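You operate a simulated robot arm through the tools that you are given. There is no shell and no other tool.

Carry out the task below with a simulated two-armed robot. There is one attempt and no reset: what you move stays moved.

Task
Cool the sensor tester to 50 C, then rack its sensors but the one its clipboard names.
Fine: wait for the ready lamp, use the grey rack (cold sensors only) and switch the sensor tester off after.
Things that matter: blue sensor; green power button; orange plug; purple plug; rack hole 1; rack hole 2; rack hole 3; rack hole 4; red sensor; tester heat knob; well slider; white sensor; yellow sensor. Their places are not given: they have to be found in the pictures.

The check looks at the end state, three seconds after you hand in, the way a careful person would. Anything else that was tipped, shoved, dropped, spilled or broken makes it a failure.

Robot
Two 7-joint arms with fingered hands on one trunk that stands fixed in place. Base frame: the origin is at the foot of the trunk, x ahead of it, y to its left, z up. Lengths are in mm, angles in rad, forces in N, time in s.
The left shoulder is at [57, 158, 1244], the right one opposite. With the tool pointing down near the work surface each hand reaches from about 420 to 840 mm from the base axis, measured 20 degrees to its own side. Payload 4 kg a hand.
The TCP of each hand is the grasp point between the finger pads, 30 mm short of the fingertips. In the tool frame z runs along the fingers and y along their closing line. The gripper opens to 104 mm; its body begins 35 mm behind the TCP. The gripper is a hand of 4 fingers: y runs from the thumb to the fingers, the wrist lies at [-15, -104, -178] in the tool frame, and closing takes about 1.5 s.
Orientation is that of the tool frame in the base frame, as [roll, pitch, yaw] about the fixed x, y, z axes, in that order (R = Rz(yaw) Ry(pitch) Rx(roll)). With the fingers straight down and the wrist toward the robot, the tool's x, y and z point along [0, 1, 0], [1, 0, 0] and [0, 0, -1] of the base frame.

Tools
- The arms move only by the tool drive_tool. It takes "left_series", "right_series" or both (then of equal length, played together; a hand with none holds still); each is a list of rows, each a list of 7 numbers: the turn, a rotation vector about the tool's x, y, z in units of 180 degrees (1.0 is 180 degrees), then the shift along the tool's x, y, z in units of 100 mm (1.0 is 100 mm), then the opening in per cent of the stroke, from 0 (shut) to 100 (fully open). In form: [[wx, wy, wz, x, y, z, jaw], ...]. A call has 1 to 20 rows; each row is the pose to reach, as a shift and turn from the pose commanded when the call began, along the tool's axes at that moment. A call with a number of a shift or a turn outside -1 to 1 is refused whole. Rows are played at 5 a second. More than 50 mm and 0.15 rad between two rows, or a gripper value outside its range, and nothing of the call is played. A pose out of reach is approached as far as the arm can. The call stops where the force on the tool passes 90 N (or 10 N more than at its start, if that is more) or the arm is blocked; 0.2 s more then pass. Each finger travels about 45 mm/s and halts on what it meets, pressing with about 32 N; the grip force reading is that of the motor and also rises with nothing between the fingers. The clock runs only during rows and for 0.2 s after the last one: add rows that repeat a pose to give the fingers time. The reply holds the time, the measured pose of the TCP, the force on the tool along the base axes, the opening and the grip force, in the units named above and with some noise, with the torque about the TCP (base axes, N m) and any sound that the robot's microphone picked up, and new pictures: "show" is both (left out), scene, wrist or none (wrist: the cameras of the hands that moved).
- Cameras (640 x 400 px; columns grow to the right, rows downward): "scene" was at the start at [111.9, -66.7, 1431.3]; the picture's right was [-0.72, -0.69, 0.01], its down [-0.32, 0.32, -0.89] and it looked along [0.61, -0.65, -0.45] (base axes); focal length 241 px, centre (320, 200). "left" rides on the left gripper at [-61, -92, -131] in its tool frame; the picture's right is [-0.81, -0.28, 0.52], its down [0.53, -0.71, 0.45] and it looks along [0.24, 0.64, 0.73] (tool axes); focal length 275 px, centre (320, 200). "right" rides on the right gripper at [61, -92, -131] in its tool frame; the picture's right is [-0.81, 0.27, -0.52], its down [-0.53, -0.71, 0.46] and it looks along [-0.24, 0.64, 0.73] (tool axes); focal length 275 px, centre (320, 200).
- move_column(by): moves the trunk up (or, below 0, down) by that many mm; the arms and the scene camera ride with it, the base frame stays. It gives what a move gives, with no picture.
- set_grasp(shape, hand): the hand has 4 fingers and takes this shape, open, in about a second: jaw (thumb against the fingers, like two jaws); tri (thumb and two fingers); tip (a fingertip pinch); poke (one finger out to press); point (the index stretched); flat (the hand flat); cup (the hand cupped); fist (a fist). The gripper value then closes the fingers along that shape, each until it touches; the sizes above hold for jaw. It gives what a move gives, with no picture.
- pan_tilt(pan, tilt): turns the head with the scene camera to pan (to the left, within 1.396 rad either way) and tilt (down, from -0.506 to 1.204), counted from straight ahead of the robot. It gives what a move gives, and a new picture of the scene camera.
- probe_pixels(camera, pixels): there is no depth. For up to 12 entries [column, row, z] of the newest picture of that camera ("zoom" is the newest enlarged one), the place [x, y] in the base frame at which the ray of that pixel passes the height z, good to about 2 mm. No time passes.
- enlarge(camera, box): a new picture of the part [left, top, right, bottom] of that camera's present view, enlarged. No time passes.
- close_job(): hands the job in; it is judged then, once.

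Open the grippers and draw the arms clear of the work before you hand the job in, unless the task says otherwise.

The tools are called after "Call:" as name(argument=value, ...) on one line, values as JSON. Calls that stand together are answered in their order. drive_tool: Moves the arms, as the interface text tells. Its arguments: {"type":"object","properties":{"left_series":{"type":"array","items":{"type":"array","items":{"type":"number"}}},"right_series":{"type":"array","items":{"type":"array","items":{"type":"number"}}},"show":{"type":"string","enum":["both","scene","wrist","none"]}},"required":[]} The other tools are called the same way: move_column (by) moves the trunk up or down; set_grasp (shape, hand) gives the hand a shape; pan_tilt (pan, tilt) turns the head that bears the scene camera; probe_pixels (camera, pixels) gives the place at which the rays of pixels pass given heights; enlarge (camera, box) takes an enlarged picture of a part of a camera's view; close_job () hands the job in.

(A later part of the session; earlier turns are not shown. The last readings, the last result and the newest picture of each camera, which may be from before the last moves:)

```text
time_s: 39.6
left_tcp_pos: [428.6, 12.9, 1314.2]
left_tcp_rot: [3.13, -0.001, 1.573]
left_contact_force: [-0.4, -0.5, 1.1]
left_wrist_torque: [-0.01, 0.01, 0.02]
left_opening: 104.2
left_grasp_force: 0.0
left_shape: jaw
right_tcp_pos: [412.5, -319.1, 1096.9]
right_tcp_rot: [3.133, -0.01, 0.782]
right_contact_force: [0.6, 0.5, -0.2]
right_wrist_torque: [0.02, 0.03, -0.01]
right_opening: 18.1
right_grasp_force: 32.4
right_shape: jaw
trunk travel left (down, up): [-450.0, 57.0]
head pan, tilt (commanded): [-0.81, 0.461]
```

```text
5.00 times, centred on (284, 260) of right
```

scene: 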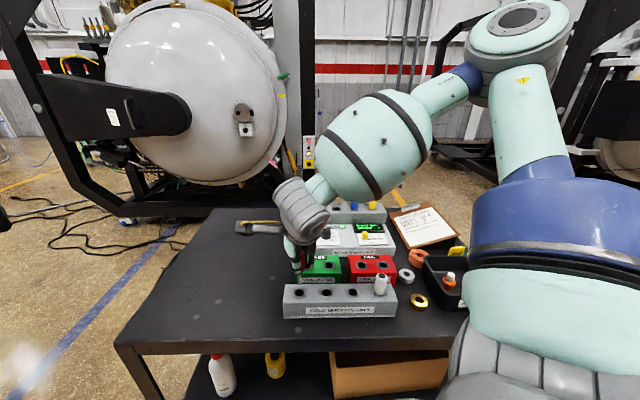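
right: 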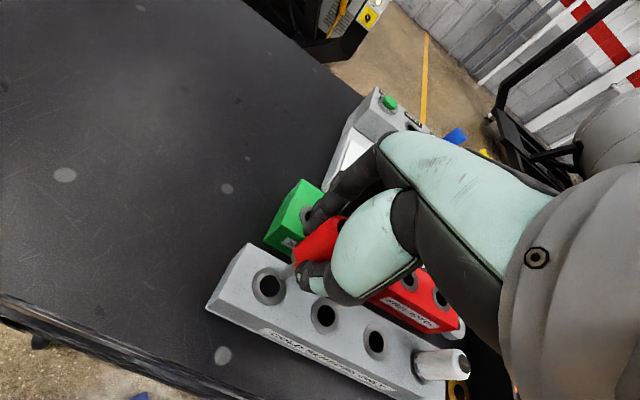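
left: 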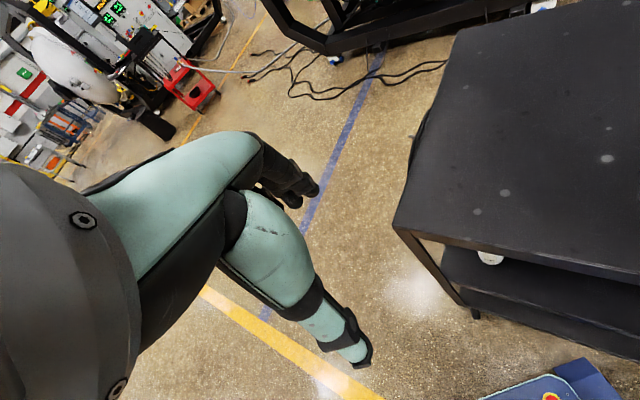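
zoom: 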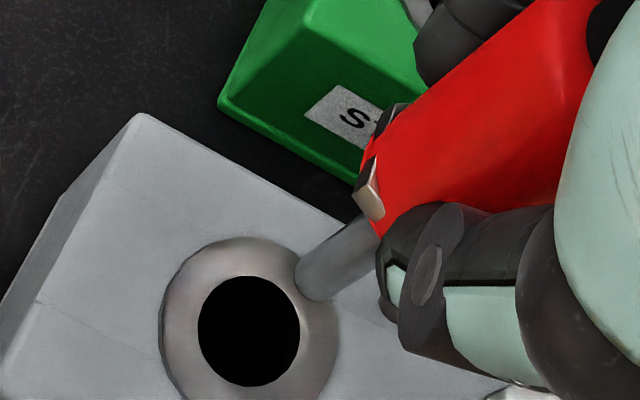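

The probe tip shows at scene (299.4,285.2) and right (281,276.6); the hole at right (269.8,286). I probe these to get the tip's offset from the hole.

Call:
probe_pixels(camera="scene", pixels=[[299.4, 285.25, 1000], [299.4, 285.25, 1020], [299.4, 285.25, 1040]])

Call:
probe_pixels(camera="right", pixels=[[281, 276.6, 1000], [281, 276.6, 1020], [281, 276.6, 1040], [269.8, 286, 1000], [323.5, 316, 1000]])

Call:
enlarge(camera="scene", box=[280, 260, 360, 310])

```text
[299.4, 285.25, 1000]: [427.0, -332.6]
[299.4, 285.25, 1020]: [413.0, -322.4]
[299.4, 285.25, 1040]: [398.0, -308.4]
```

```text
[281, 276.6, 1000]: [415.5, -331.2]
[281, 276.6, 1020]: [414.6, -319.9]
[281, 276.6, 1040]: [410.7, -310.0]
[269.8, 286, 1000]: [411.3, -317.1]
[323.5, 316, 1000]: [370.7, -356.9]
```

```text
8.00 times, centred on (320, 285) of scene
```

zoom: 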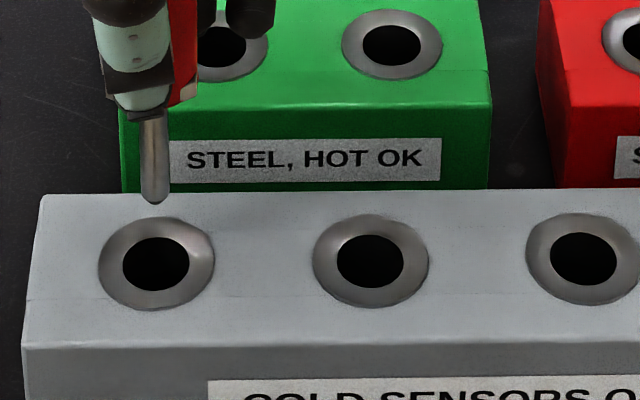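

Tip ≈ (414.5,-322,1018), hole ≈ (411.8,-318.5): the tip is about 4 mm too far back. I shift -4 mm in tool y, +0.5 mm in x and lower 40 mm.

Call:
drive_tool(right_series=[[0, 0, 0, 0.005, -0.04, 0, 5], [0, 0, 0, 0.005, -0.04, 0.1, 5], [0, 0, 0, 0.005, -0.04, 0.2, 5], [0, 0, 0, 0.005, -0.04, 0.3, 5], [0, 0, 0, 0.005, -0.04, 0.4, 5], [0, 0, 0, 0.005, -0.04, 0.4, 5]], show="none")

Call:
enlarge(camera="scene", box=[270, 250, 350, 300])

Call:
enlarge(camera="right", box=[220, 220, 348, 300])

```text
time_s: 41.0
left_tcp_pos: [428.2, 12.2, 1315.9]
left_tcp_rot: [3.129, 0.0, 1.572]
left_contact_force: [-1.0, -0.4, 0.4]
left_wrist_torque: [0.01, 0.0, -0.01]
left_opening: 104.0
left_grasp_force: 0.1
left_shape: jaw
right_tcp_pos: [407.7, -317.3, 1057.4]
right_tcp_rot: [3.134, -0.008, 0.781]
right_contact_force: [0.4, 0.1, -0.8]
right_wrist_torque: [-0.01, -0.02, -0.01]
right_opening: 18.0
right_grasp_force: 31.3
right_shape: jaw
trunk travel left (down, up): [-450.0, 57.0]
head pan, tilt (commanded): [-0.81, 0.461]
```

```text
8.00 times, centred on (310, 275) of scene
```

zoom: 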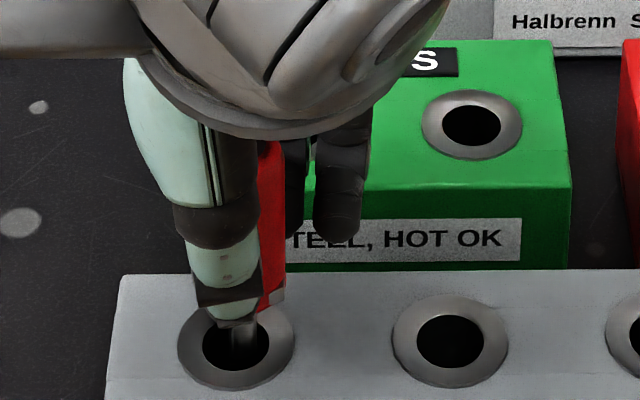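

```text
5.00 times, centred on (284, 260) of right
```

zoom: 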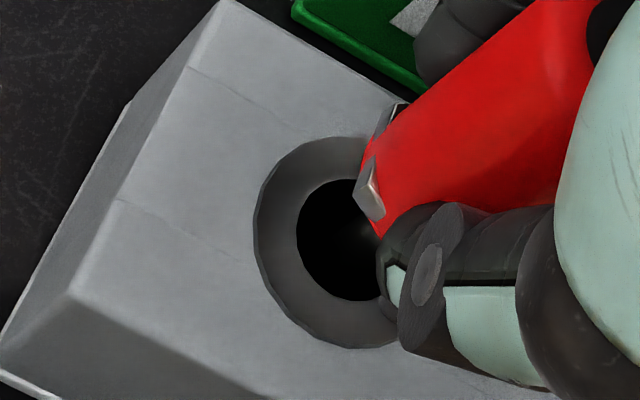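

The probe is inside the hole but about 3 mm toward tool -x. I shift +2.5 mm in x, +1 mm in y and lower another 10 mm, checking forces.

Call:
drive_tool(right_series=[[0, 0, 0, 0.025, 0.01, 0, 5], [0, 0, 0, 0.025, 0.01, 0.05, 5], [0, 0, 0, 0.025, 0.01, 0.1, 5], [0, 0, 0, 0.025, 0.01, 0.1, 5]], show="none")

Call:
enlarge(camera="scene", box=[270, 250, 350, 300])

Call:
enlarge(camera="right", box=[220, 220, 348, 300])

```text
time_s: 42.0
left_tcp_pos: [428.6, 12.5, 1313.9]
left_tcp_rot: [3.13, 0.0, 1.573]
left_contact_force: [0.2, -0.2, 0.1]
left_wrist_torque: [0.04, 0.04, 0.02]
left_opening: 104.1
left_grasp_force: 0.0
left_shape: jaw
right_tcp_pos: [412.0, -316.0, 1047.3]
right_tcp_rot: [3.133, -0.009, 0.782]
right_contact_force: [-0.1, -0.7, -0.5]
right_wrist_torque: [0.01, 0.03, -0.02]
right_opening: 18.0
right_grasp_force: 31.1
right_shape: jaw
trunk travel left (down, up): [-450.0, 57.0]
head pan, tilt (commanded): [-0.81, 0.461]
```

```text
8.00 times, centred on (310, 275) of scene
```

zoom: 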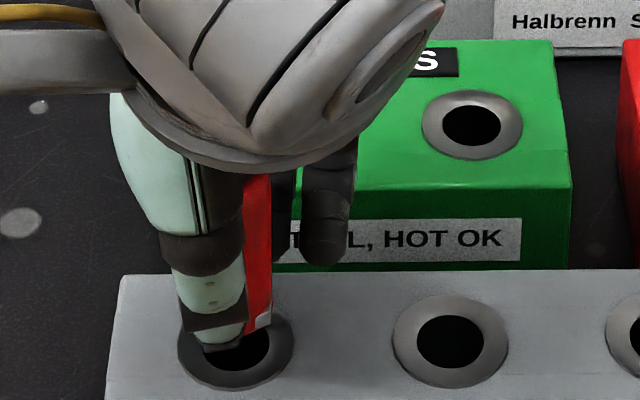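

```text
5.00 times, centred on (284, 260) of right
```

zoom: 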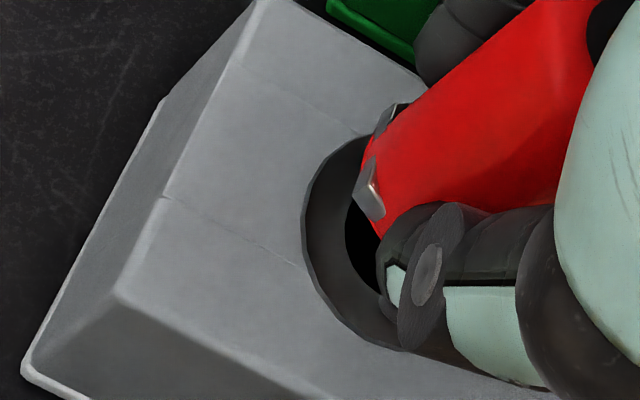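

No contact yet at TCP z=1047. I lower another 8 mm in small steps toward seating.

Call:
drive_tool(right_series=[[0, 0, 0, 0, 0, 0.03, 5], [0, 0, 0, 0, 0, 0.06, 5], [0, 0, 0, 0, 0, 0.08, 5], [0, 0, 0, 0, 0, 0.08, 5]], show="none")

Call:
enlarge(camera="scene", box=[270, 250, 350, 300])

Call:
enlarge(camera="right", box=[220, 220, 348, 300])

```text
time_s: 43.0
left_tcp_pos: [428.2, 12.0, 1314.2]
left_tcp_rot: [3.13, -0.001, 1.573]
left_contact_force: [-0.3, -1.4, 0.1]
left_wrist_torque: [-0.01, -0.03, 0.0]
left_opening: 104.2
left_grasp_force: 0.1
left_shape: jaw
right_tcp_pos: [412.5, -317.1, 1040.6]
right_tcp_rot: [3.133, -0.01, 0.782]
right_contact_force: [0.5, 0.3, -0.9]
right_wrist_torque: [-0.02, -0.01, -0.04]
right_opening: 18.0
right_grasp_force: 31.9
right_shape: jaw
trunk travel left (down, up): [-450.0, 57.0]
head pan, tilt (commanded): [-0.81, 0.461]
```

```text
8.00 times, centred on (310, 275) of scene
```

zoom: 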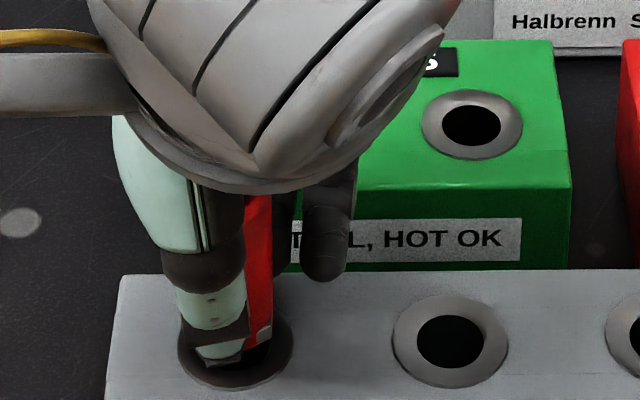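

```text
5.00 times, centred on (284, 260) of right
```

zoom: 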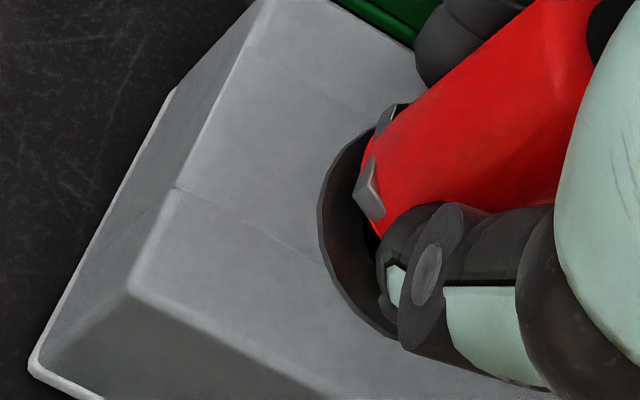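

Still no contact at z=1040.6; I continue down 5 mm in small steps.

Call:
drive_tool(right_series=[[0, 0, 0, 0, 0, 0.02, 5], [0, 0, 0, 0, 0, 0.04, 5], [0, 0, 0, 0, 0, 0.05, 5], [0, 0, 0, 0, 0, 0.05, 5]], show="none")

Call:
enlarge(camera="right", box=[220, 220, 348, 300])

```text
time_s: 44.0
left_tcp_pos: [427.6, 13.0, 1314.7]
left_tcp_rot: [3.13, 0.001, 1.573]
left_contact_force: [0.0, -0.1, -1.2]
left_wrist_torque: [0.01, 0.01, -0.01]
left_opening: 104.1
left_grasp_force: 0.1
left_shape: jaw
right_tcp_pos: [413.0, -316.7, 1036.0]
right_tcp_rot: [3.131, -0.009, 0.783]
right_contact_force: [-1.4, 0.7, 5.8]
right_wrist_torque: [-0.07, 0.0, 0.02]
right_opening: 18.1
right_grasp_force: 31.9
right_shape: jaw
trunk travel left (down, up): [-450.0, 57.0]
head pan, tilt (commanded): [-0.81, 0.461]
```

```text
5.00 times, centred on (284, 260) of right
```

zoom: 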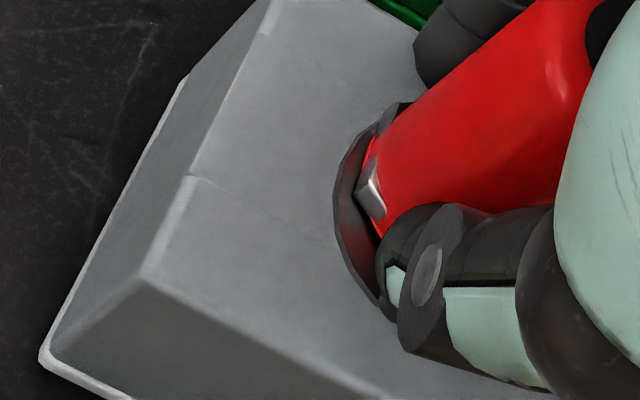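

Contact of about 6 N upward at z=1036, matching the expected seat. I press 1.5 mm more to confirm it is seated.

Call:
drive_tool(right_series=[[0, 0, 0, 0, 0, 0.01, 5], [0, 0, 0, 0, 0, 0.015, 5], [0, 0, 0, 0, 0, 0.015, 5]], show="none")

Call:
enlarge(camera="scene", box=[270, 240, 398, 320])

```text
time_s: 44.8
left_tcp_pos: [427.0, 12.2, 1315.2]
left_tcp_rot: [3.13, 0.0, 1.571]
left_contact_force: [-0.4, 0.3, -0.8]
left_wrist_torque: [-0.01, -0.03, 0.01]
left_opening: 104.0
left_grasp_force: 0.0
left_shape: jaw
right_tcp_pos: [412.5, -315.3, 1034.9]
right_tcp_rot: [3.131, -0.008, 0.782]
right_contact_force: [-0.4, -2.1, 11.6]
right_wrist_torque: [-0.16, -0.09, -0.01]
right_opening: 17.8
right_grasp_force: 31.6
right_shape: jaw
trunk travel left (down, up): [-450.0, 57.0]
head pan, tilt (commanded): [-0.81, 0.461]
```

```text
5.00 times, centred on (334, 280) of scene
```

zoom: 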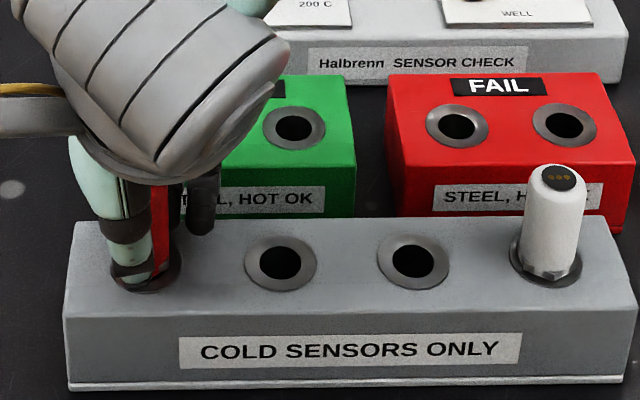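

Vertical reaction rose to 12 N with little side force. I open the fingers and look at how the sensor sits.

Call:
drive_tool(right_series=[[0, 0, 0, 0, 0, 0, 18], [0, 0, 0, 0, 0, 0, 25], [0, 0, 0, 0, 0, 0, 35], [0, 0, 0, 0, 0, 0, 45], [0, 0, 0, 0, 0, 0, 55], [0, 0, 0, 0, 0, 0, 55]], show="wrist")

Call:
enlarge(camera="right", box=[220, 200, 380, 300])

Call:
enlarge(camera="scene", box=[270, 240, 398, 320])

```text
time_s: 46.2
left_tcp_pos: [429.2, 13.1, 1315.1]
left_tcp_rot: [3.128, 0.001, 1.573]
left_contact_force: [-0.3, -0.2, 1.0]
left_wrist_torque: [0.0, 0.02, 0.0]
left_opening: 104.2
left_grasp_force: 0.1
left_shape: jaw
right_tcp_pos: [412.7, -315.5, 1035.5]
right_tcp_rot: [3.133, -0.009, 0.781]
right_contact_force: [-0.1, 0.4, -0.1]
right_wrist_torque: [-0.01, 0.0, 0.0]
right_opening: 56.7
right_grasp_force: 0.1
right_shape: jaw
trunk travel left (down, up): [-450.0, 57.0]
head pan, tilt (commanded): [-0.81, 0.461]
```

right: 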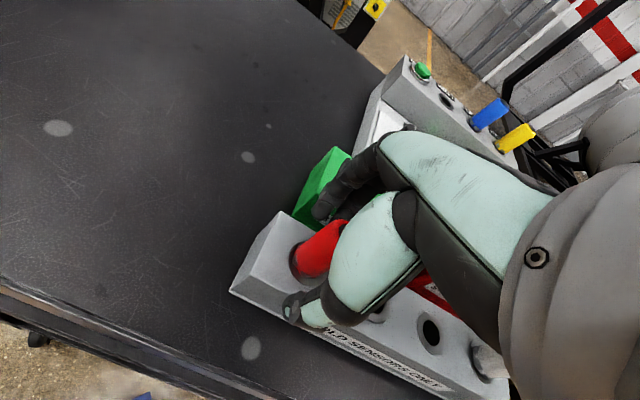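

```text
4.00 times, centred on (300, 250) of right
```

zoom: 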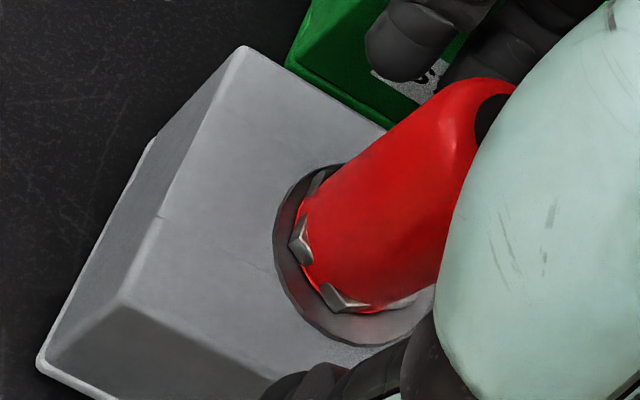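

```text
5.00 times, centred on (334, 280) of scene
```

zoom: 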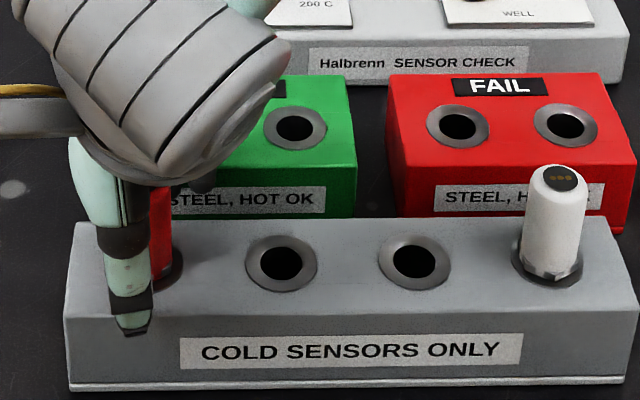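

The red sensor stands free in hole 1, tabs on the collar like the white one. I raise the hand straight up.

Call:
drive_tool(right_series=[[0, 0, 0, 0, 0, -0.1, 60], [0, 0, 0, 0, 0, -0.3, 60], [0, 0, 0, 0, 0, -0.55, 60], [0, 0, 0, 0, 0, -0.8, 60], [0, 0, 0, 0, 0, -1.0, 60], [0, 0, 0, 0, 0, -1.0, 60]], show="both")

Call:
enlarge(camera="scene", box=[270, 240, 398, 320])

Call:
enlarge(camera="right", box=[180, 220, 340, 320])

```text
time_s: 47.6
left_tcp_pos: [430.0, 12.0, 1315.1]
left_tcp_rot: [3.127, 0.0, 1.573]
left_contact_force: [-0.5, 1.0, 0.2]
left_wrist_torque: [-0.02, 0.02, -0.03]
left_opening: 103.9
left_grasp_force: 0.0
left_shape: jaw
right_tcp_pos: [410.6, -318.0, 1135.0]
right_tcp_rot: [3.132, -0.007, 0.782]
right_contact_force: [0.2, 0.2, 0.0]
right_wrist_torque: [0.0, 0.02, 0.01]
right_opening: 61.7
right_grasp_force: 0.1
right_shape: jaw
trunk travel left (down, up): [-450.0, 57.0]
head pan, tilt (commanded): [-0.81, 0.461]
```

scene: 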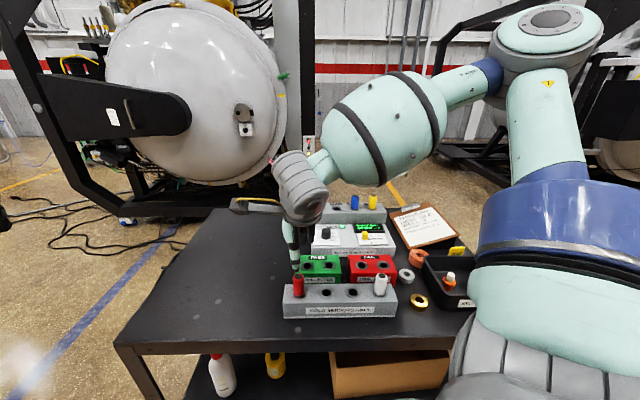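
right: 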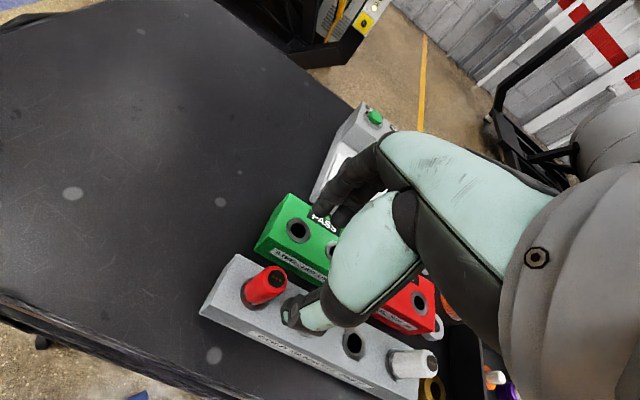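

```text
5.00 times, centred on (334, 280) of scene
```

zoom: 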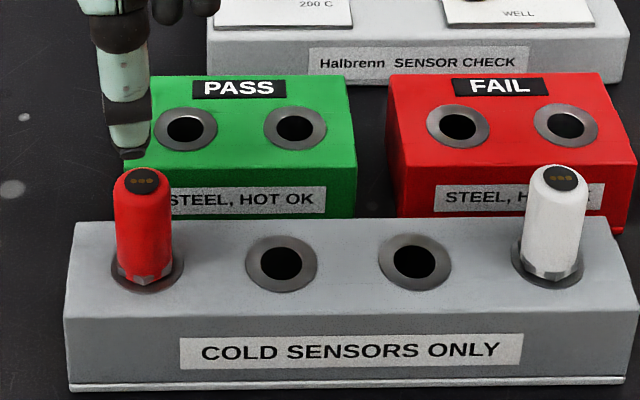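

```text
4.00 times, centred on (260, 270) of right
```

zoom: 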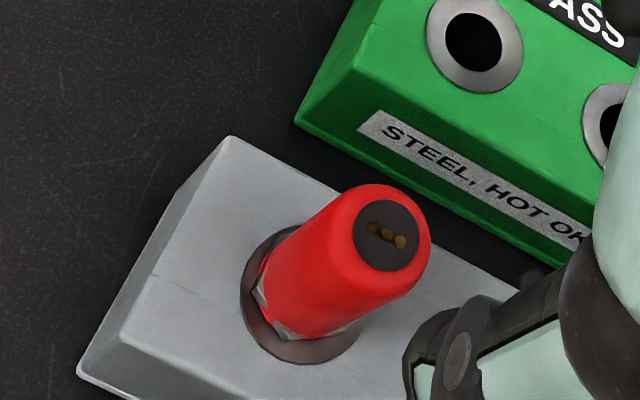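

Red sits in hole 1 just like the white sensor. I return over the tester to the blue sensor at TCP target (523,-669), keeping height.

Call:
drive_tool(right_series=[[0, 0, 0, 0, 0, -0.3, 60], [0, 0, 0, -0.13, 0.3, -0.3, 60], [0, 0, 0, -0.27, 0.6, -0.3, 60], [0, 0, 0, -0.4, 0.9, -0.3, 60]], show="none")

Call:
drive_tool(right_series=[[0, 0, 0, -0.15, 0.3, 0, 60], [0, 0, 0, -0.3, 0.6, 0, 60], [0, 0, 0, -0.45, 0.9, 0, 60]], show="none")

Call:
drive_tool(right_series=[[0, 0, 0, -0.15, 0.3, 0, 60], [0, 0, 0, -0.3, 0.6, 0, 60], [0, 0, 0, -0.45, 0.9, 0, 60]], show="none")

Call:
drive_tool(right_series=[[0, 0, 0, -0.2, 0.3, 0, 60], [0, 0, 0, -0.39, 0.58, 0, 60], [0, 0, 0, -0.39, 0.58, 0, 60], [0, 0, 0, -0.39, 0.58, 0, 60]], show="both")

Call:
enlarge(camera="right", box=[180, 200, 380, 325])

Call:
enlarge(camera="scene", box=[290, 160, 410, 235])

```text
time_s: 48.6
left_tcp_pos: [427.4, 11.6, 1315.5]
left_tcp_rot: [3.128, -0.003, 1.572]
left_contact_force: [-0.1, -0.2, 0.1]
left_wrist_torque: [-0.03, -0.01, 0.01]
left_opening: 103.9
left_grasp_force: 0.1
left_shape: jaw
right_tcp_pos: [446.8, -408.2, 1164.5]
right_tcp_rot: [3.133, -0.01, 0.782]
right_contact_force: [-0.4, -0.6, -0.4]
right_wrist_torque: [-0.02, 0.01, 0.0]
right_opening: 62.2
right_grasp_force: 0.1
right_shape: jaw
trunk travel left (down, up): [-450.0, 57.0]
head pan, tilt (commanded): [-0.81, 0.461]
```

```text
time_s: 49.4
left_tcp_pos: [428.4, 10.8, 1315.1]
left_tcp_rot: [3.128, -0.002, 1.573]
left_contact_force: [0.6, -0.4, 0.6]
left_wrist_torque: [0.0, -0.02, 0.02]
left_opening: 104.0
left_grasp_force: 0.0
left_shape: jaw
right_tcp_pos: [479.4, -503.7, 1162.8]
right_tcp_rot: [3.132, -0.008, 0.783]
right_contact_force: [0.1, 0.3, 0.1]
right_wrist_torque: [-0.04, -0.02, -0.02]
right_opening: 62.3
right_grasp_force: 0.0
right_shape: jaw
trunk travel left (down, up): [-450.0, 57.0]
head pan, tilt (commanded): [-0.81, 0.461]
```

```text
time_s: 50.2
left_tcp_pos: [428.2, 10.7, 1314.7]
left_tcp_rot: [3.131, 0.002, 1.573]
left_contact_force: [0.0, 0.0, 0.3]
left_wrist_torque: [-0.01, 0.0, 0.01]
left_opening: 104.0
left_grasp_force: 0.1
left_shape: jaw
right_tcp_pos: [513.2, -600.7, 1162.9]
right_tcp_rot: [3.134, -0.006, 0.783]
right_contact_force: [0.5, -0.3, -0.1]
right_wrist_torque: [0.02, -0.04, 0.01]
right_opening: 62.0
right_grasp_force: 0.1
right_shape: jaw
trunk travel left (down, up): [-450.0, 57.0]
head pan, tilt (commanded): [-0.81, 0.461]
```

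```text
time_s: 51.2
left_tcp_pos: [427.5, 12.2, 1315.8]
left_tcp_rot: [3.13, 0.0, 1.573]
left_contact_force: [0.3, 0.5, -0.9]
left_wrist_torque: [0.01, 0.0, -0.03]
left_opening: 104.0
left_grasp_force: 0.1
left_shape: jaw
right_tcp_pos: [526.4, -666.8, 1164.8]
right_tcp_rot: [3.131, -0.009, 0.786]
right_contact_force: [-0.1, -0.2, -0.6]
right_wrist_torque: [-0.02, -0.02, 0.0]
right_opening: 62.1
right_grasp_force: 0.0
right_shape: jaw
trunk travel left (down, up): [-450.0, 57.0]
head pan, tilt (commanded): [-0.81, 0.461]
```

scene: 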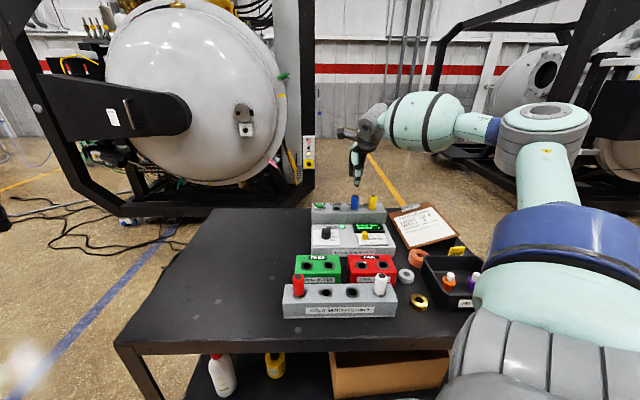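
right: 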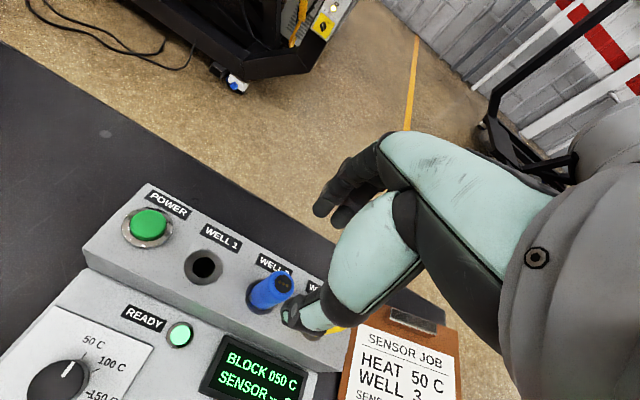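

```text
3.20 times, centred on (280, 262) of right
```

zoom: 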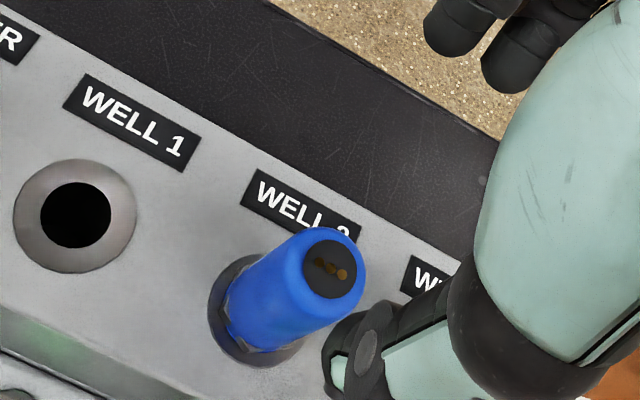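

```text
5.33 times, centred on (350, 198) of scene
```

zoom: 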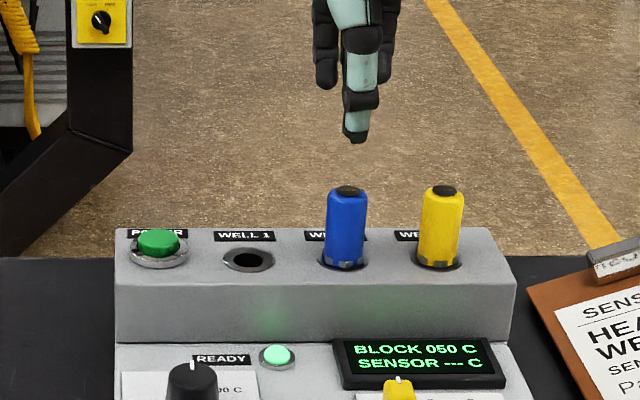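

I probe the blue top from this view to centre on it (display shows SENSOR --- now that well 1 is empty).

Call:
probe_pixels(camera="right", pixels=[[283.1, 283.75, 1078], [283.1, 283.75, 1081], [203.3, 267.2, 1033], [262.5, 300, 1033]])

Call:
probe_pixels(camera="scene", pixels=[[336.6, 208.9, 1033], [355.1, 196.0, 1078], [355.1, 196.0, 1081]])

```text
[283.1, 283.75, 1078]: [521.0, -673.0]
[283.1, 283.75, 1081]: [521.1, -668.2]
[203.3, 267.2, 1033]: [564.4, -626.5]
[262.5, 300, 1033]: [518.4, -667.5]
```

```text
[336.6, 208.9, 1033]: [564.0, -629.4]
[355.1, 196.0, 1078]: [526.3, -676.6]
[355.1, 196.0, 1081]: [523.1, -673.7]
```

Blue is at about (521.7,-670.5). I shift (-5.6,-1) mm in tool x,y and lower 94 mm around it with the fingers open.

Call:
drive_tool(right_series=[[0, 0, 0, -0.056, -0.01, 0, 60], [0, 0, 0, -0.056, -0.01, 0.2, 60], [0, 0, 0, -0.056, -0.01, 0.4, 60], [0, 0, 0, -0.056, -0.01, 0.55, 60], [0, 0, 0, -0.056, -0.01, 0.7, 60], [0, 0, 0, -0.056, -0.01, 0.83, 60], [0, 0, 0, -0.056, -0.01, 0.94, 60], [0, 0, 0, -0.056, -0.01, 0.94, 60]], show="wrist")

Call:
enlarge(camera="scene", box=[320, 170, 400, 220])

Call:
enlarge(camera="right", box=[220, 170, 380, 320])

```text
time_s: 53.0
left_tcp_pos: [429.5, 12.3, 1314.9]
left_tcp_rot: [3.129, -0.001, 1.573]
left_contact_force: [0.0, -0.8, -0.2]
left_wrist_torque: [-0.03, 0.0, 0.0]
left_opening: 104.4
left_grasp_force: 0.0
left_shape: jaw
right_tcp_pos: [520.2, -671.8, 1071.7]
right_tcp_rot: [3.131, -0.008, 0.783]
right_contact_force: [0.2, 0.7, -0.2]
right_wrist_torque: [-0.01, -0.03, 0.02]
right_opening: 61.9
right_grasp_force: 0.0
right_shape: jaw
trunk travel left (down, up): [-450.0, 57.0]
head pan, tilt (commanded): [-0.81, 0.461]
```

right: 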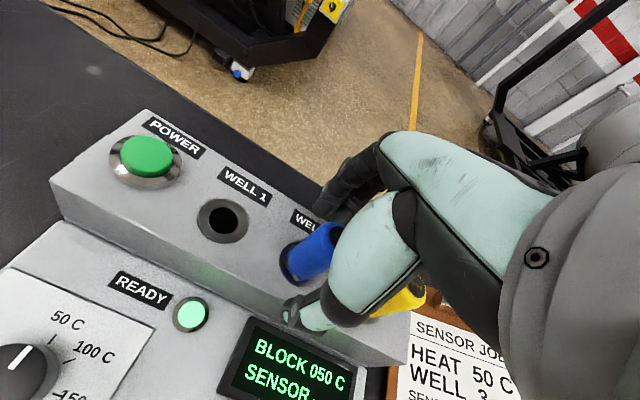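

```text
8.00 times, centred on (360, 195) of scene
```

zoom: 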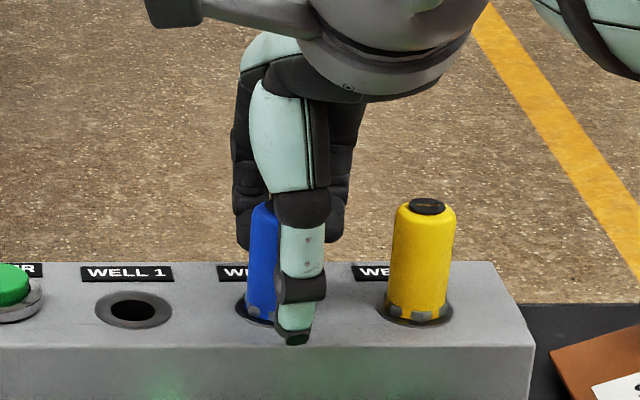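

```text
2.67 times, centred on (300, 245) of right
```

zoom: 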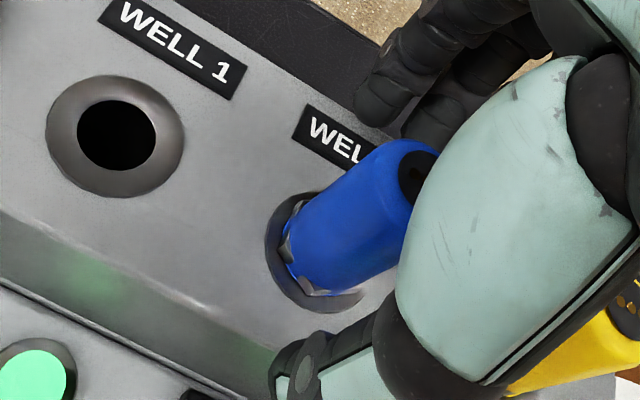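

The thumb sits about 2.5 mm too far toward yellow. I shift +2.5 mm in tool x, then close on blue.

Call:
drive_tool(right_series=[[0, 0, 0, 0.025, 0, 0, 60], [0, 0, 0, 0.025, 0, 0, 60], [0, 0, 0, 0.025, 0, 0, 40], [0, 0, 0, 0.025, 0, 0, 25], [0, 0, 0, 0.025, 0, 0, 10], [0, 0, 0, 0.025, 0, 0, 5], [0, 0, 0, 0.025, 0, 0, 5], [0, 0, 0, 0.025, 0, 0, 5], [0, 0, 0, 0.025, 0, 0, 5]], show="wrist")

Call:
enlarge(camera="scene", box=[320, 170, 400, 220])

Call:
enlarge(camera="right", box=[220, 170, 380, 320])

```text
time_s: 55.0
left_tcp_pos: [427.4, 12.3, 1314.5]
left_tcp_rot: [3.128, 0.0, 1.573]
left_contact_force: [-0.6, -0.3, -0.5]
left_wrist_torque: [-0.01, -0.03, -0.03]
left_opening: 104.1
left_grasp_force: 0.2
left_shape: jaw
right_tcp_pos: [522.7, -670.2, 1071.6]
right_tcp_rot: [3.135, -0.01, 0.783]
right_contact_force: [0.3, 0.4, -0.2]
right_wrist_torque: [-0.02, -0.03, 0.0]
right_opening: 17.5
right_grasp_force: 32.0
right_shape: jaw
trunk travel left (down, up): [-450.0, 57.0]
head pan, tilt (commanded): [-0.81, 0.461]
```

right: 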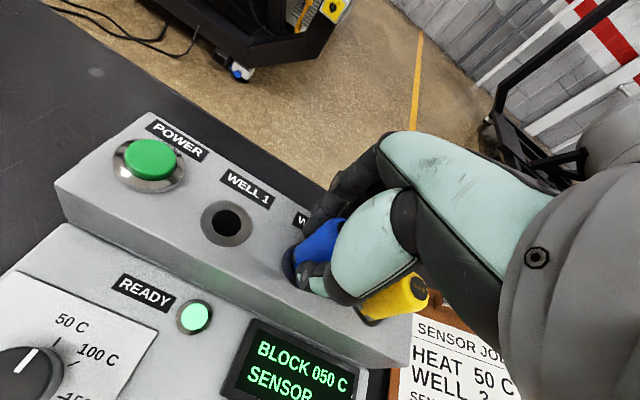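

```text
8.00 times, centred on (360, 195) of scene
```

zoom: 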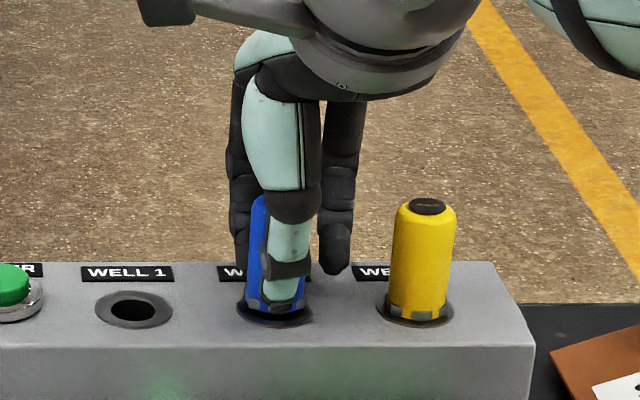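

```text
2.67 times, centred on (300, 245) of right
```

zoom: 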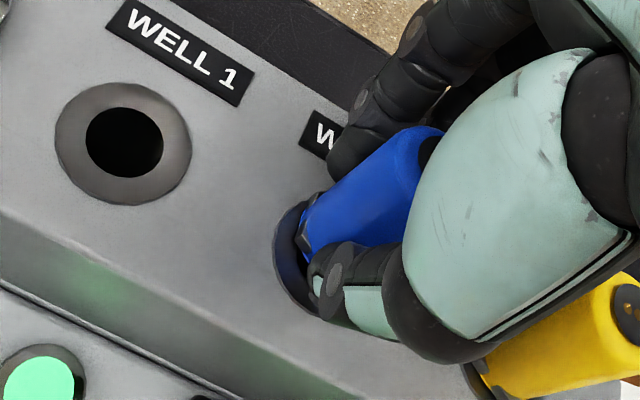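

Blue is gripped at 32 N with negligible side force. I lift it straight up 100 mm.

Call:
drive_tool(right_series=[[0, 0, 0, 0, 0, -0.08, 5], [0, 0, 0, 0, 0, -0.2, 5], [0, 0, 0, 0, 0, -0.35, 5], [0, 0, 0, 0, 0, -0.5, 5], [0, 0, 0, 0, 0, -0.65, 5], [0, 0, 0, 0, 0, -0.8, 5], [0, 0, 0, 0, 0, -1.0, 5], [0, 0, 0, 0, 0, -1.0, 5]], show="both")

Call:
enlarge(camera="scene", box=[310, 150, 406, 210])

Call:
enlarge(camera="right", box=[220, 170, 380, 320])

```text
time_s: 56.8
left_tcp_pos: [428.1, 12.1, 1314.5]
left_tcp_rot: [3.129, 0.0, 1.573]
left_contact_force: [0.5, -0.4, -0.2]
left_wrist_torque: [0.0, -0.04, -0.02]
left_opening: 103.9
left_grasp_force: 0.0
left_shape: jaw
right_tcp_pos: [520.8, -667.9, 1171.8]
right_tcp_rot: [3.132, -0.009, 0.784]
right_contact_force: [0.0, 0.0, -0.2]
right_wrist_torque: [-0.01, 0.02, 0.01]
right_opening: 17.2
right_grasp_force: 31.9
right_shape: jaw
trunk travel left (down, up): [-450.0, 57.0]
head pan, tilt (commanded): [-0.81, 0.461]
```

scene: 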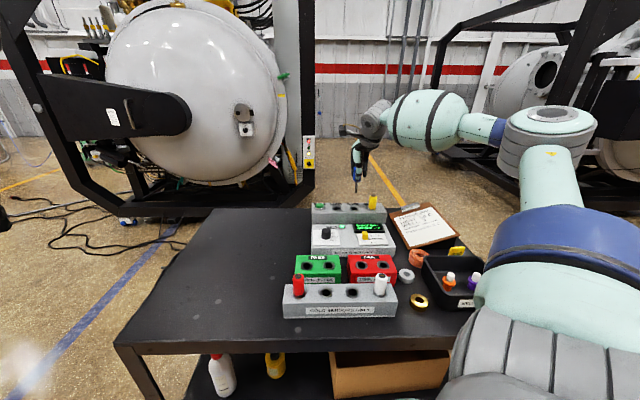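
right: 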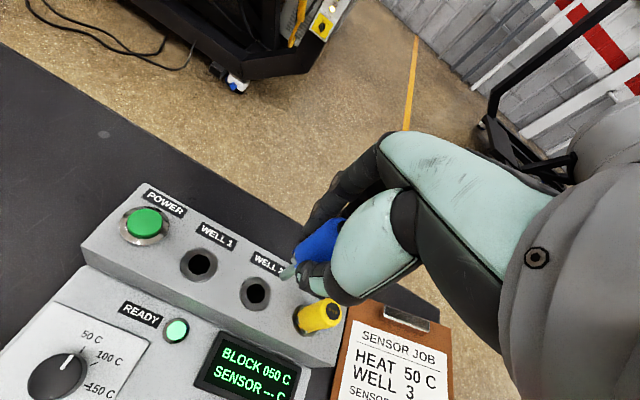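

```text
6.67 times, centred on (358, 180) of scene
```

zoom: 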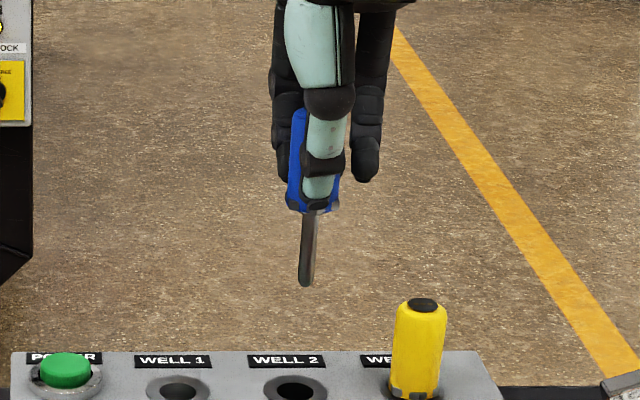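

```text
2.67 times, centred on (300, 245) of right
```

zoom: 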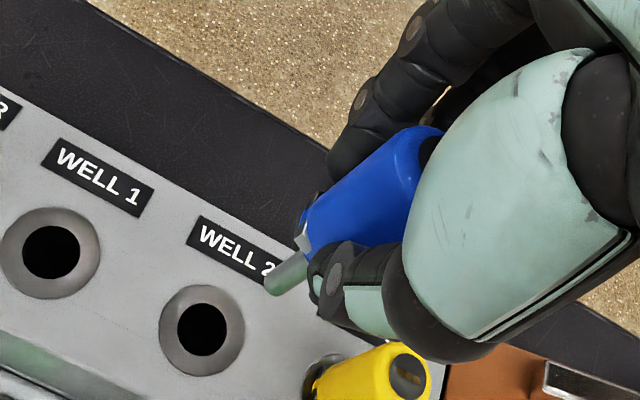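

Blue is out with its probe clear. I carry it by the same relative path toward hole 2.

Call:
drive_tool(right_series=[[0, 0, 0, 0.08, -0.25, 0, 5], [0, 0, 0, 0.16, -0.5, 0, 5], [0, 0, 0, 0.25, -0.75, 0, 5], [0, 0, 0, 0.33, -1.0, 0, 5]], show="none")

Call:
drive_tool(right_series=[[0, 0, 0, 0.08, -0.25, 0, 5], [0, 0, 0, 0.16, -0.5, 0, 5], [0, 0, 0, 0.25, -0.75, 0, 5], [0, 0, 0, 0.33, -1.0, 0, 5]], show="none")

Call:
drive_tool(right_series=[[0, 0, 0, 0.08, -0.25, 0, 5], [0, 0, 0, 0.16, -0.5, 0, 5], [0, 0, 0, 0.25, -0.75, 0, 5], [0, 0, 0, 0.33, -1.0, 0, 5], [0, 0, 0, 0.33, -1.0, 0, 5]], show="scene")

```text
time_s: 57.8
left_tcp_pos: [428.2, 13.6, 1315.3]
left_tcp_rot: [3.13, 0.002, 1.573]
left_contact_force: [-0.5, -0.3, -0.3]
left_wrist_torque: [-0.04, -0.02, 0.01]
left_opening: 104.0
left_grasp_force: 0.0
left_shape: jaw
right_tcp_pos: [478.4, -570.4, 1171.7]
right_tcp_rot: [3.132, -0.01, 0.784]
right_contact_force: [0.7, -1.0, -0.1]
right_wrist_torque: [-0.01, 0.01, 0.0]
right_opening: 17.2
right_grasp_force: 31.9
right_shape: jaw
trunk travel left (down, up): [-450.0, 57.0]
head pan, tilt (commanded): [-0.81, 0.461]
```

```text
time_s: 58.8
left_tcp_pos: [427.7, 12.4, 1314.5]
left_tcp_rot: [3.129, 0.0, 1.573]
left_contact_force: [-0.1, -1.0, -0.1]
left_wrist_torque: [-0.02, -0.06, 0.0]
left_opening: 104.1
left_grasp_force: 0.0
left_shape: jaw
right_tcp_pos: [432.1, -475.2, 1172.6]
right_tcp_rot: [3.131, -0.007, 0.784]
right_contact_force: [0.2, 0.7, 0.8]
right_wrist_torque: [0.0, -0.04, -0.03]
right_opening: 17.4
right_grasp_force: 32.1
right_shape: jaw
trunk travel left (down, up): [-450.0, 57.0]
head pan, tilt (commanded): [-0.81, 0.461]
```

```text
time_s: 60.0
left_tcp_pos: [428.2, 12.6, 1316.5]
left_tcp_rot: [3.129, -0.001, 1.574]
left_contact_force: [-1.1, 0.0, -0.9]
left_wrist_torque: [0.05, -0.03, -0.01]
left_opening: 104.3
left_grasp_force: 0.0
left_shape: jaw
right_tcp_pos: [378.8, -386.0, 1171.9]
right_tcp_rot: [3.133, -0.008, 0.784]
right_contact_force: [0.5, -0.2, 0.0]
right_wrist_torque: [0.03, -0.01, 0.0]
right_opening: 17.3
right_grasp_force: 31.8
right_shape: jaw
trunk travel left (down, up): [-450.0, 57.0]
head pan, tilt (commanded): [-0.81, 0.461]
```

scene: 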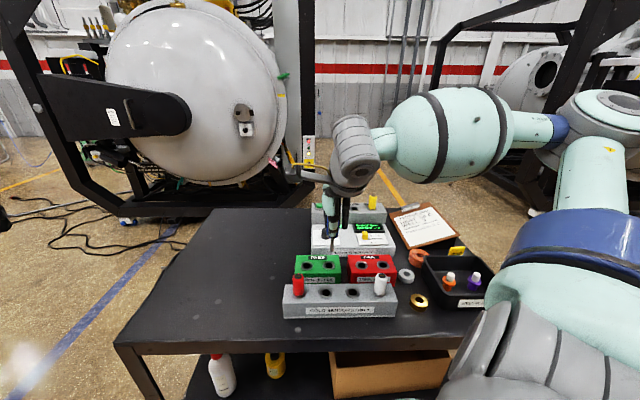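

TCP is at (379,-386); I shift (+13,-26) mm to hole 2 and lower so the tip hangs about 20 mm above the rack.

Call:
drive_tool(right_series=[[0, 0, 0, 0.07, -0.13, 0, 5], [0, 0, 0, 0.13, -0.257, 0, 5], [0, 0, 0, 0.13, -0.257, 0.2, 5], [0, 0, 0, 0.13, -0.257, 0.4, 5], [0, 0, 0, 0.13, -0.257, 0.6, 5], [0, 0, 0, 0.13, -0.257, 0.73, 5], [0, 0, 0, 0.13, -0.257, 0.73, 5]], show="wrist")

Call:
enlarge(camera="scene", box=[285, 255, 365, 305])

Call:
enlarge(camera="right", box=[220, 220, 348, 300])

```text
time_s: 61.6
left_tcp_pos: [428.8, 11.4, 1314.7]
left_tcp_rot: [3.13, -0.001, 1.572]
left_contact_force: [0.0, 0.2, 1.0]
left_wrist_torque: [0.0, 0.0, -0.05]
left_opening: 104.1
left_grasp_force: 0.1
left_shape: jaw
right_tcp_pos: [383.9, -362.1, 1098.3]
right_tcp_rot: [3.133, -0.009, 0.777]
right_contact_force: [-0.3, -0.4, -0.6]
right_wrist_torque: [0.02, 0.03, -0.02]
right_opening: 17.0
right_grasp_force: 31.9
right_shape: jaw
right hand out of reach, approached as far as the arm can: row 4, 5, 6, 7
trunk travel left (down, up): [-450.0, 57.0]
head pan, tilt (commanded): [-0.81, 0.461]
```

right: 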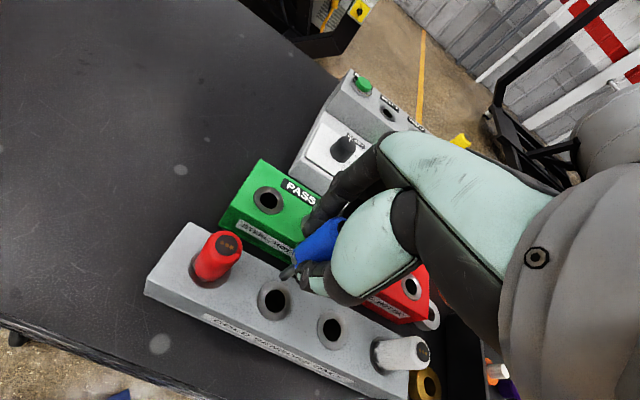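

```text
8.00 times, centred on (325, 280) of scene
```

zoom: 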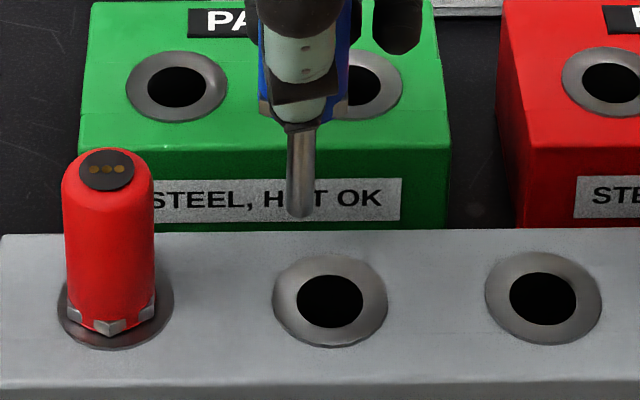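

```text
5.00 times, centred on (284, 260) of right
```

zoom: 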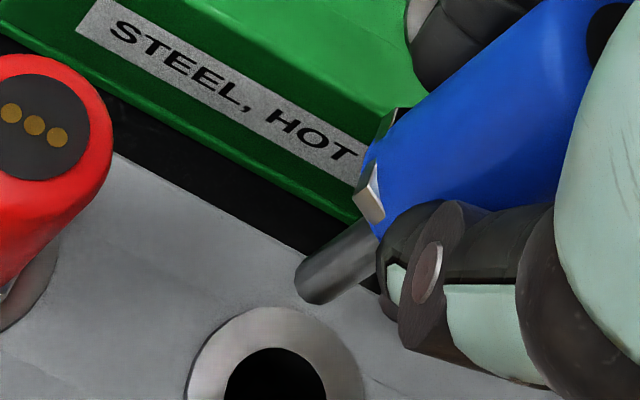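

At yaw 45° hole 2 is too close to the shoulder ("out of reach" on rows 4–7; TCP stuck at (384,-362)). A yaw near 0 moves the wrist farther from the shoulder, so I raise the hand and turn it there.

Call:
drive_tool(right_series=[[0, 0, 0, 0, 0, -0.25, 5], [0, 0, 0, 0, 0, -0.5, 5], [0, 0, 0, 0, 0, -0.65, 5], [0, 0, 0.0417, 0, 0, -0.65, 5], [0, 0, 0.0833, 0, 0, -0.65, 5], [0, 0, 0.125, 0, 0, -0.65, 5], [0, 0, 0.1667, 0, 0, -0.65, 5], [0, 0, 0.2083, 0, 0, -0.65, 5], [0, 0, 0.25, 0, 0, -0.65, 5], [0, 0, 0.25, 0, 0, -0.65, 5]], show="both")

```text
time_s: 63.8
left_tcp_pos: [428.3, 11.9, 1315.0]
left_tcp_rot: [3.13, 0.001, 1.573]
left_contact_force: [-0.7, 0.9, 0.4]
left_wrist_torque: [-0.01, 0.0, -0.02]
left_opening: 103.8
left_grasp_force: 0.1
left_shape: jaw
right_tcp_pos: [379.9, -362.3, 1162.4]
right_tcp_rot: [3.14, -0.012, -0.005]
right_contact_force: [1.1, -0.8, -0.3]
right_wrist_torque: [-0.01, 0.0, 0.0]
right_opening: 17.4
right_grasp_force: 32.0
right_shape: jaw
trunk travel left (down, up): [-450.0, 57.0]
head pan, tilt (commanded): [-0.81, 0.461]
```

scene: 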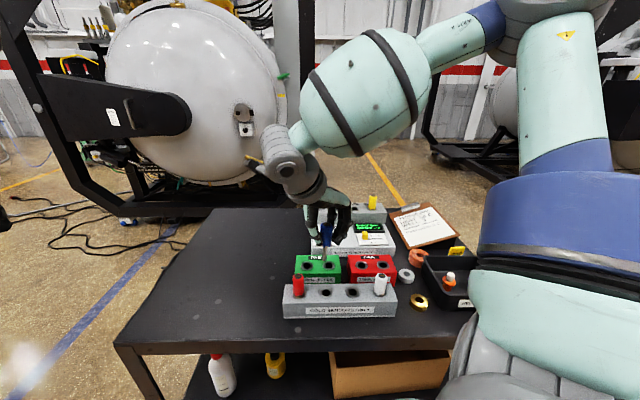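
right: 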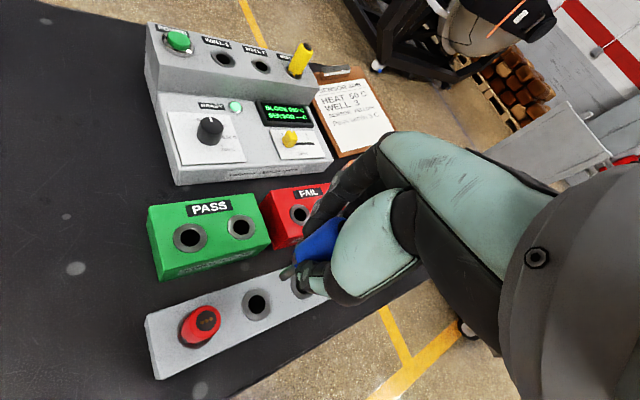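

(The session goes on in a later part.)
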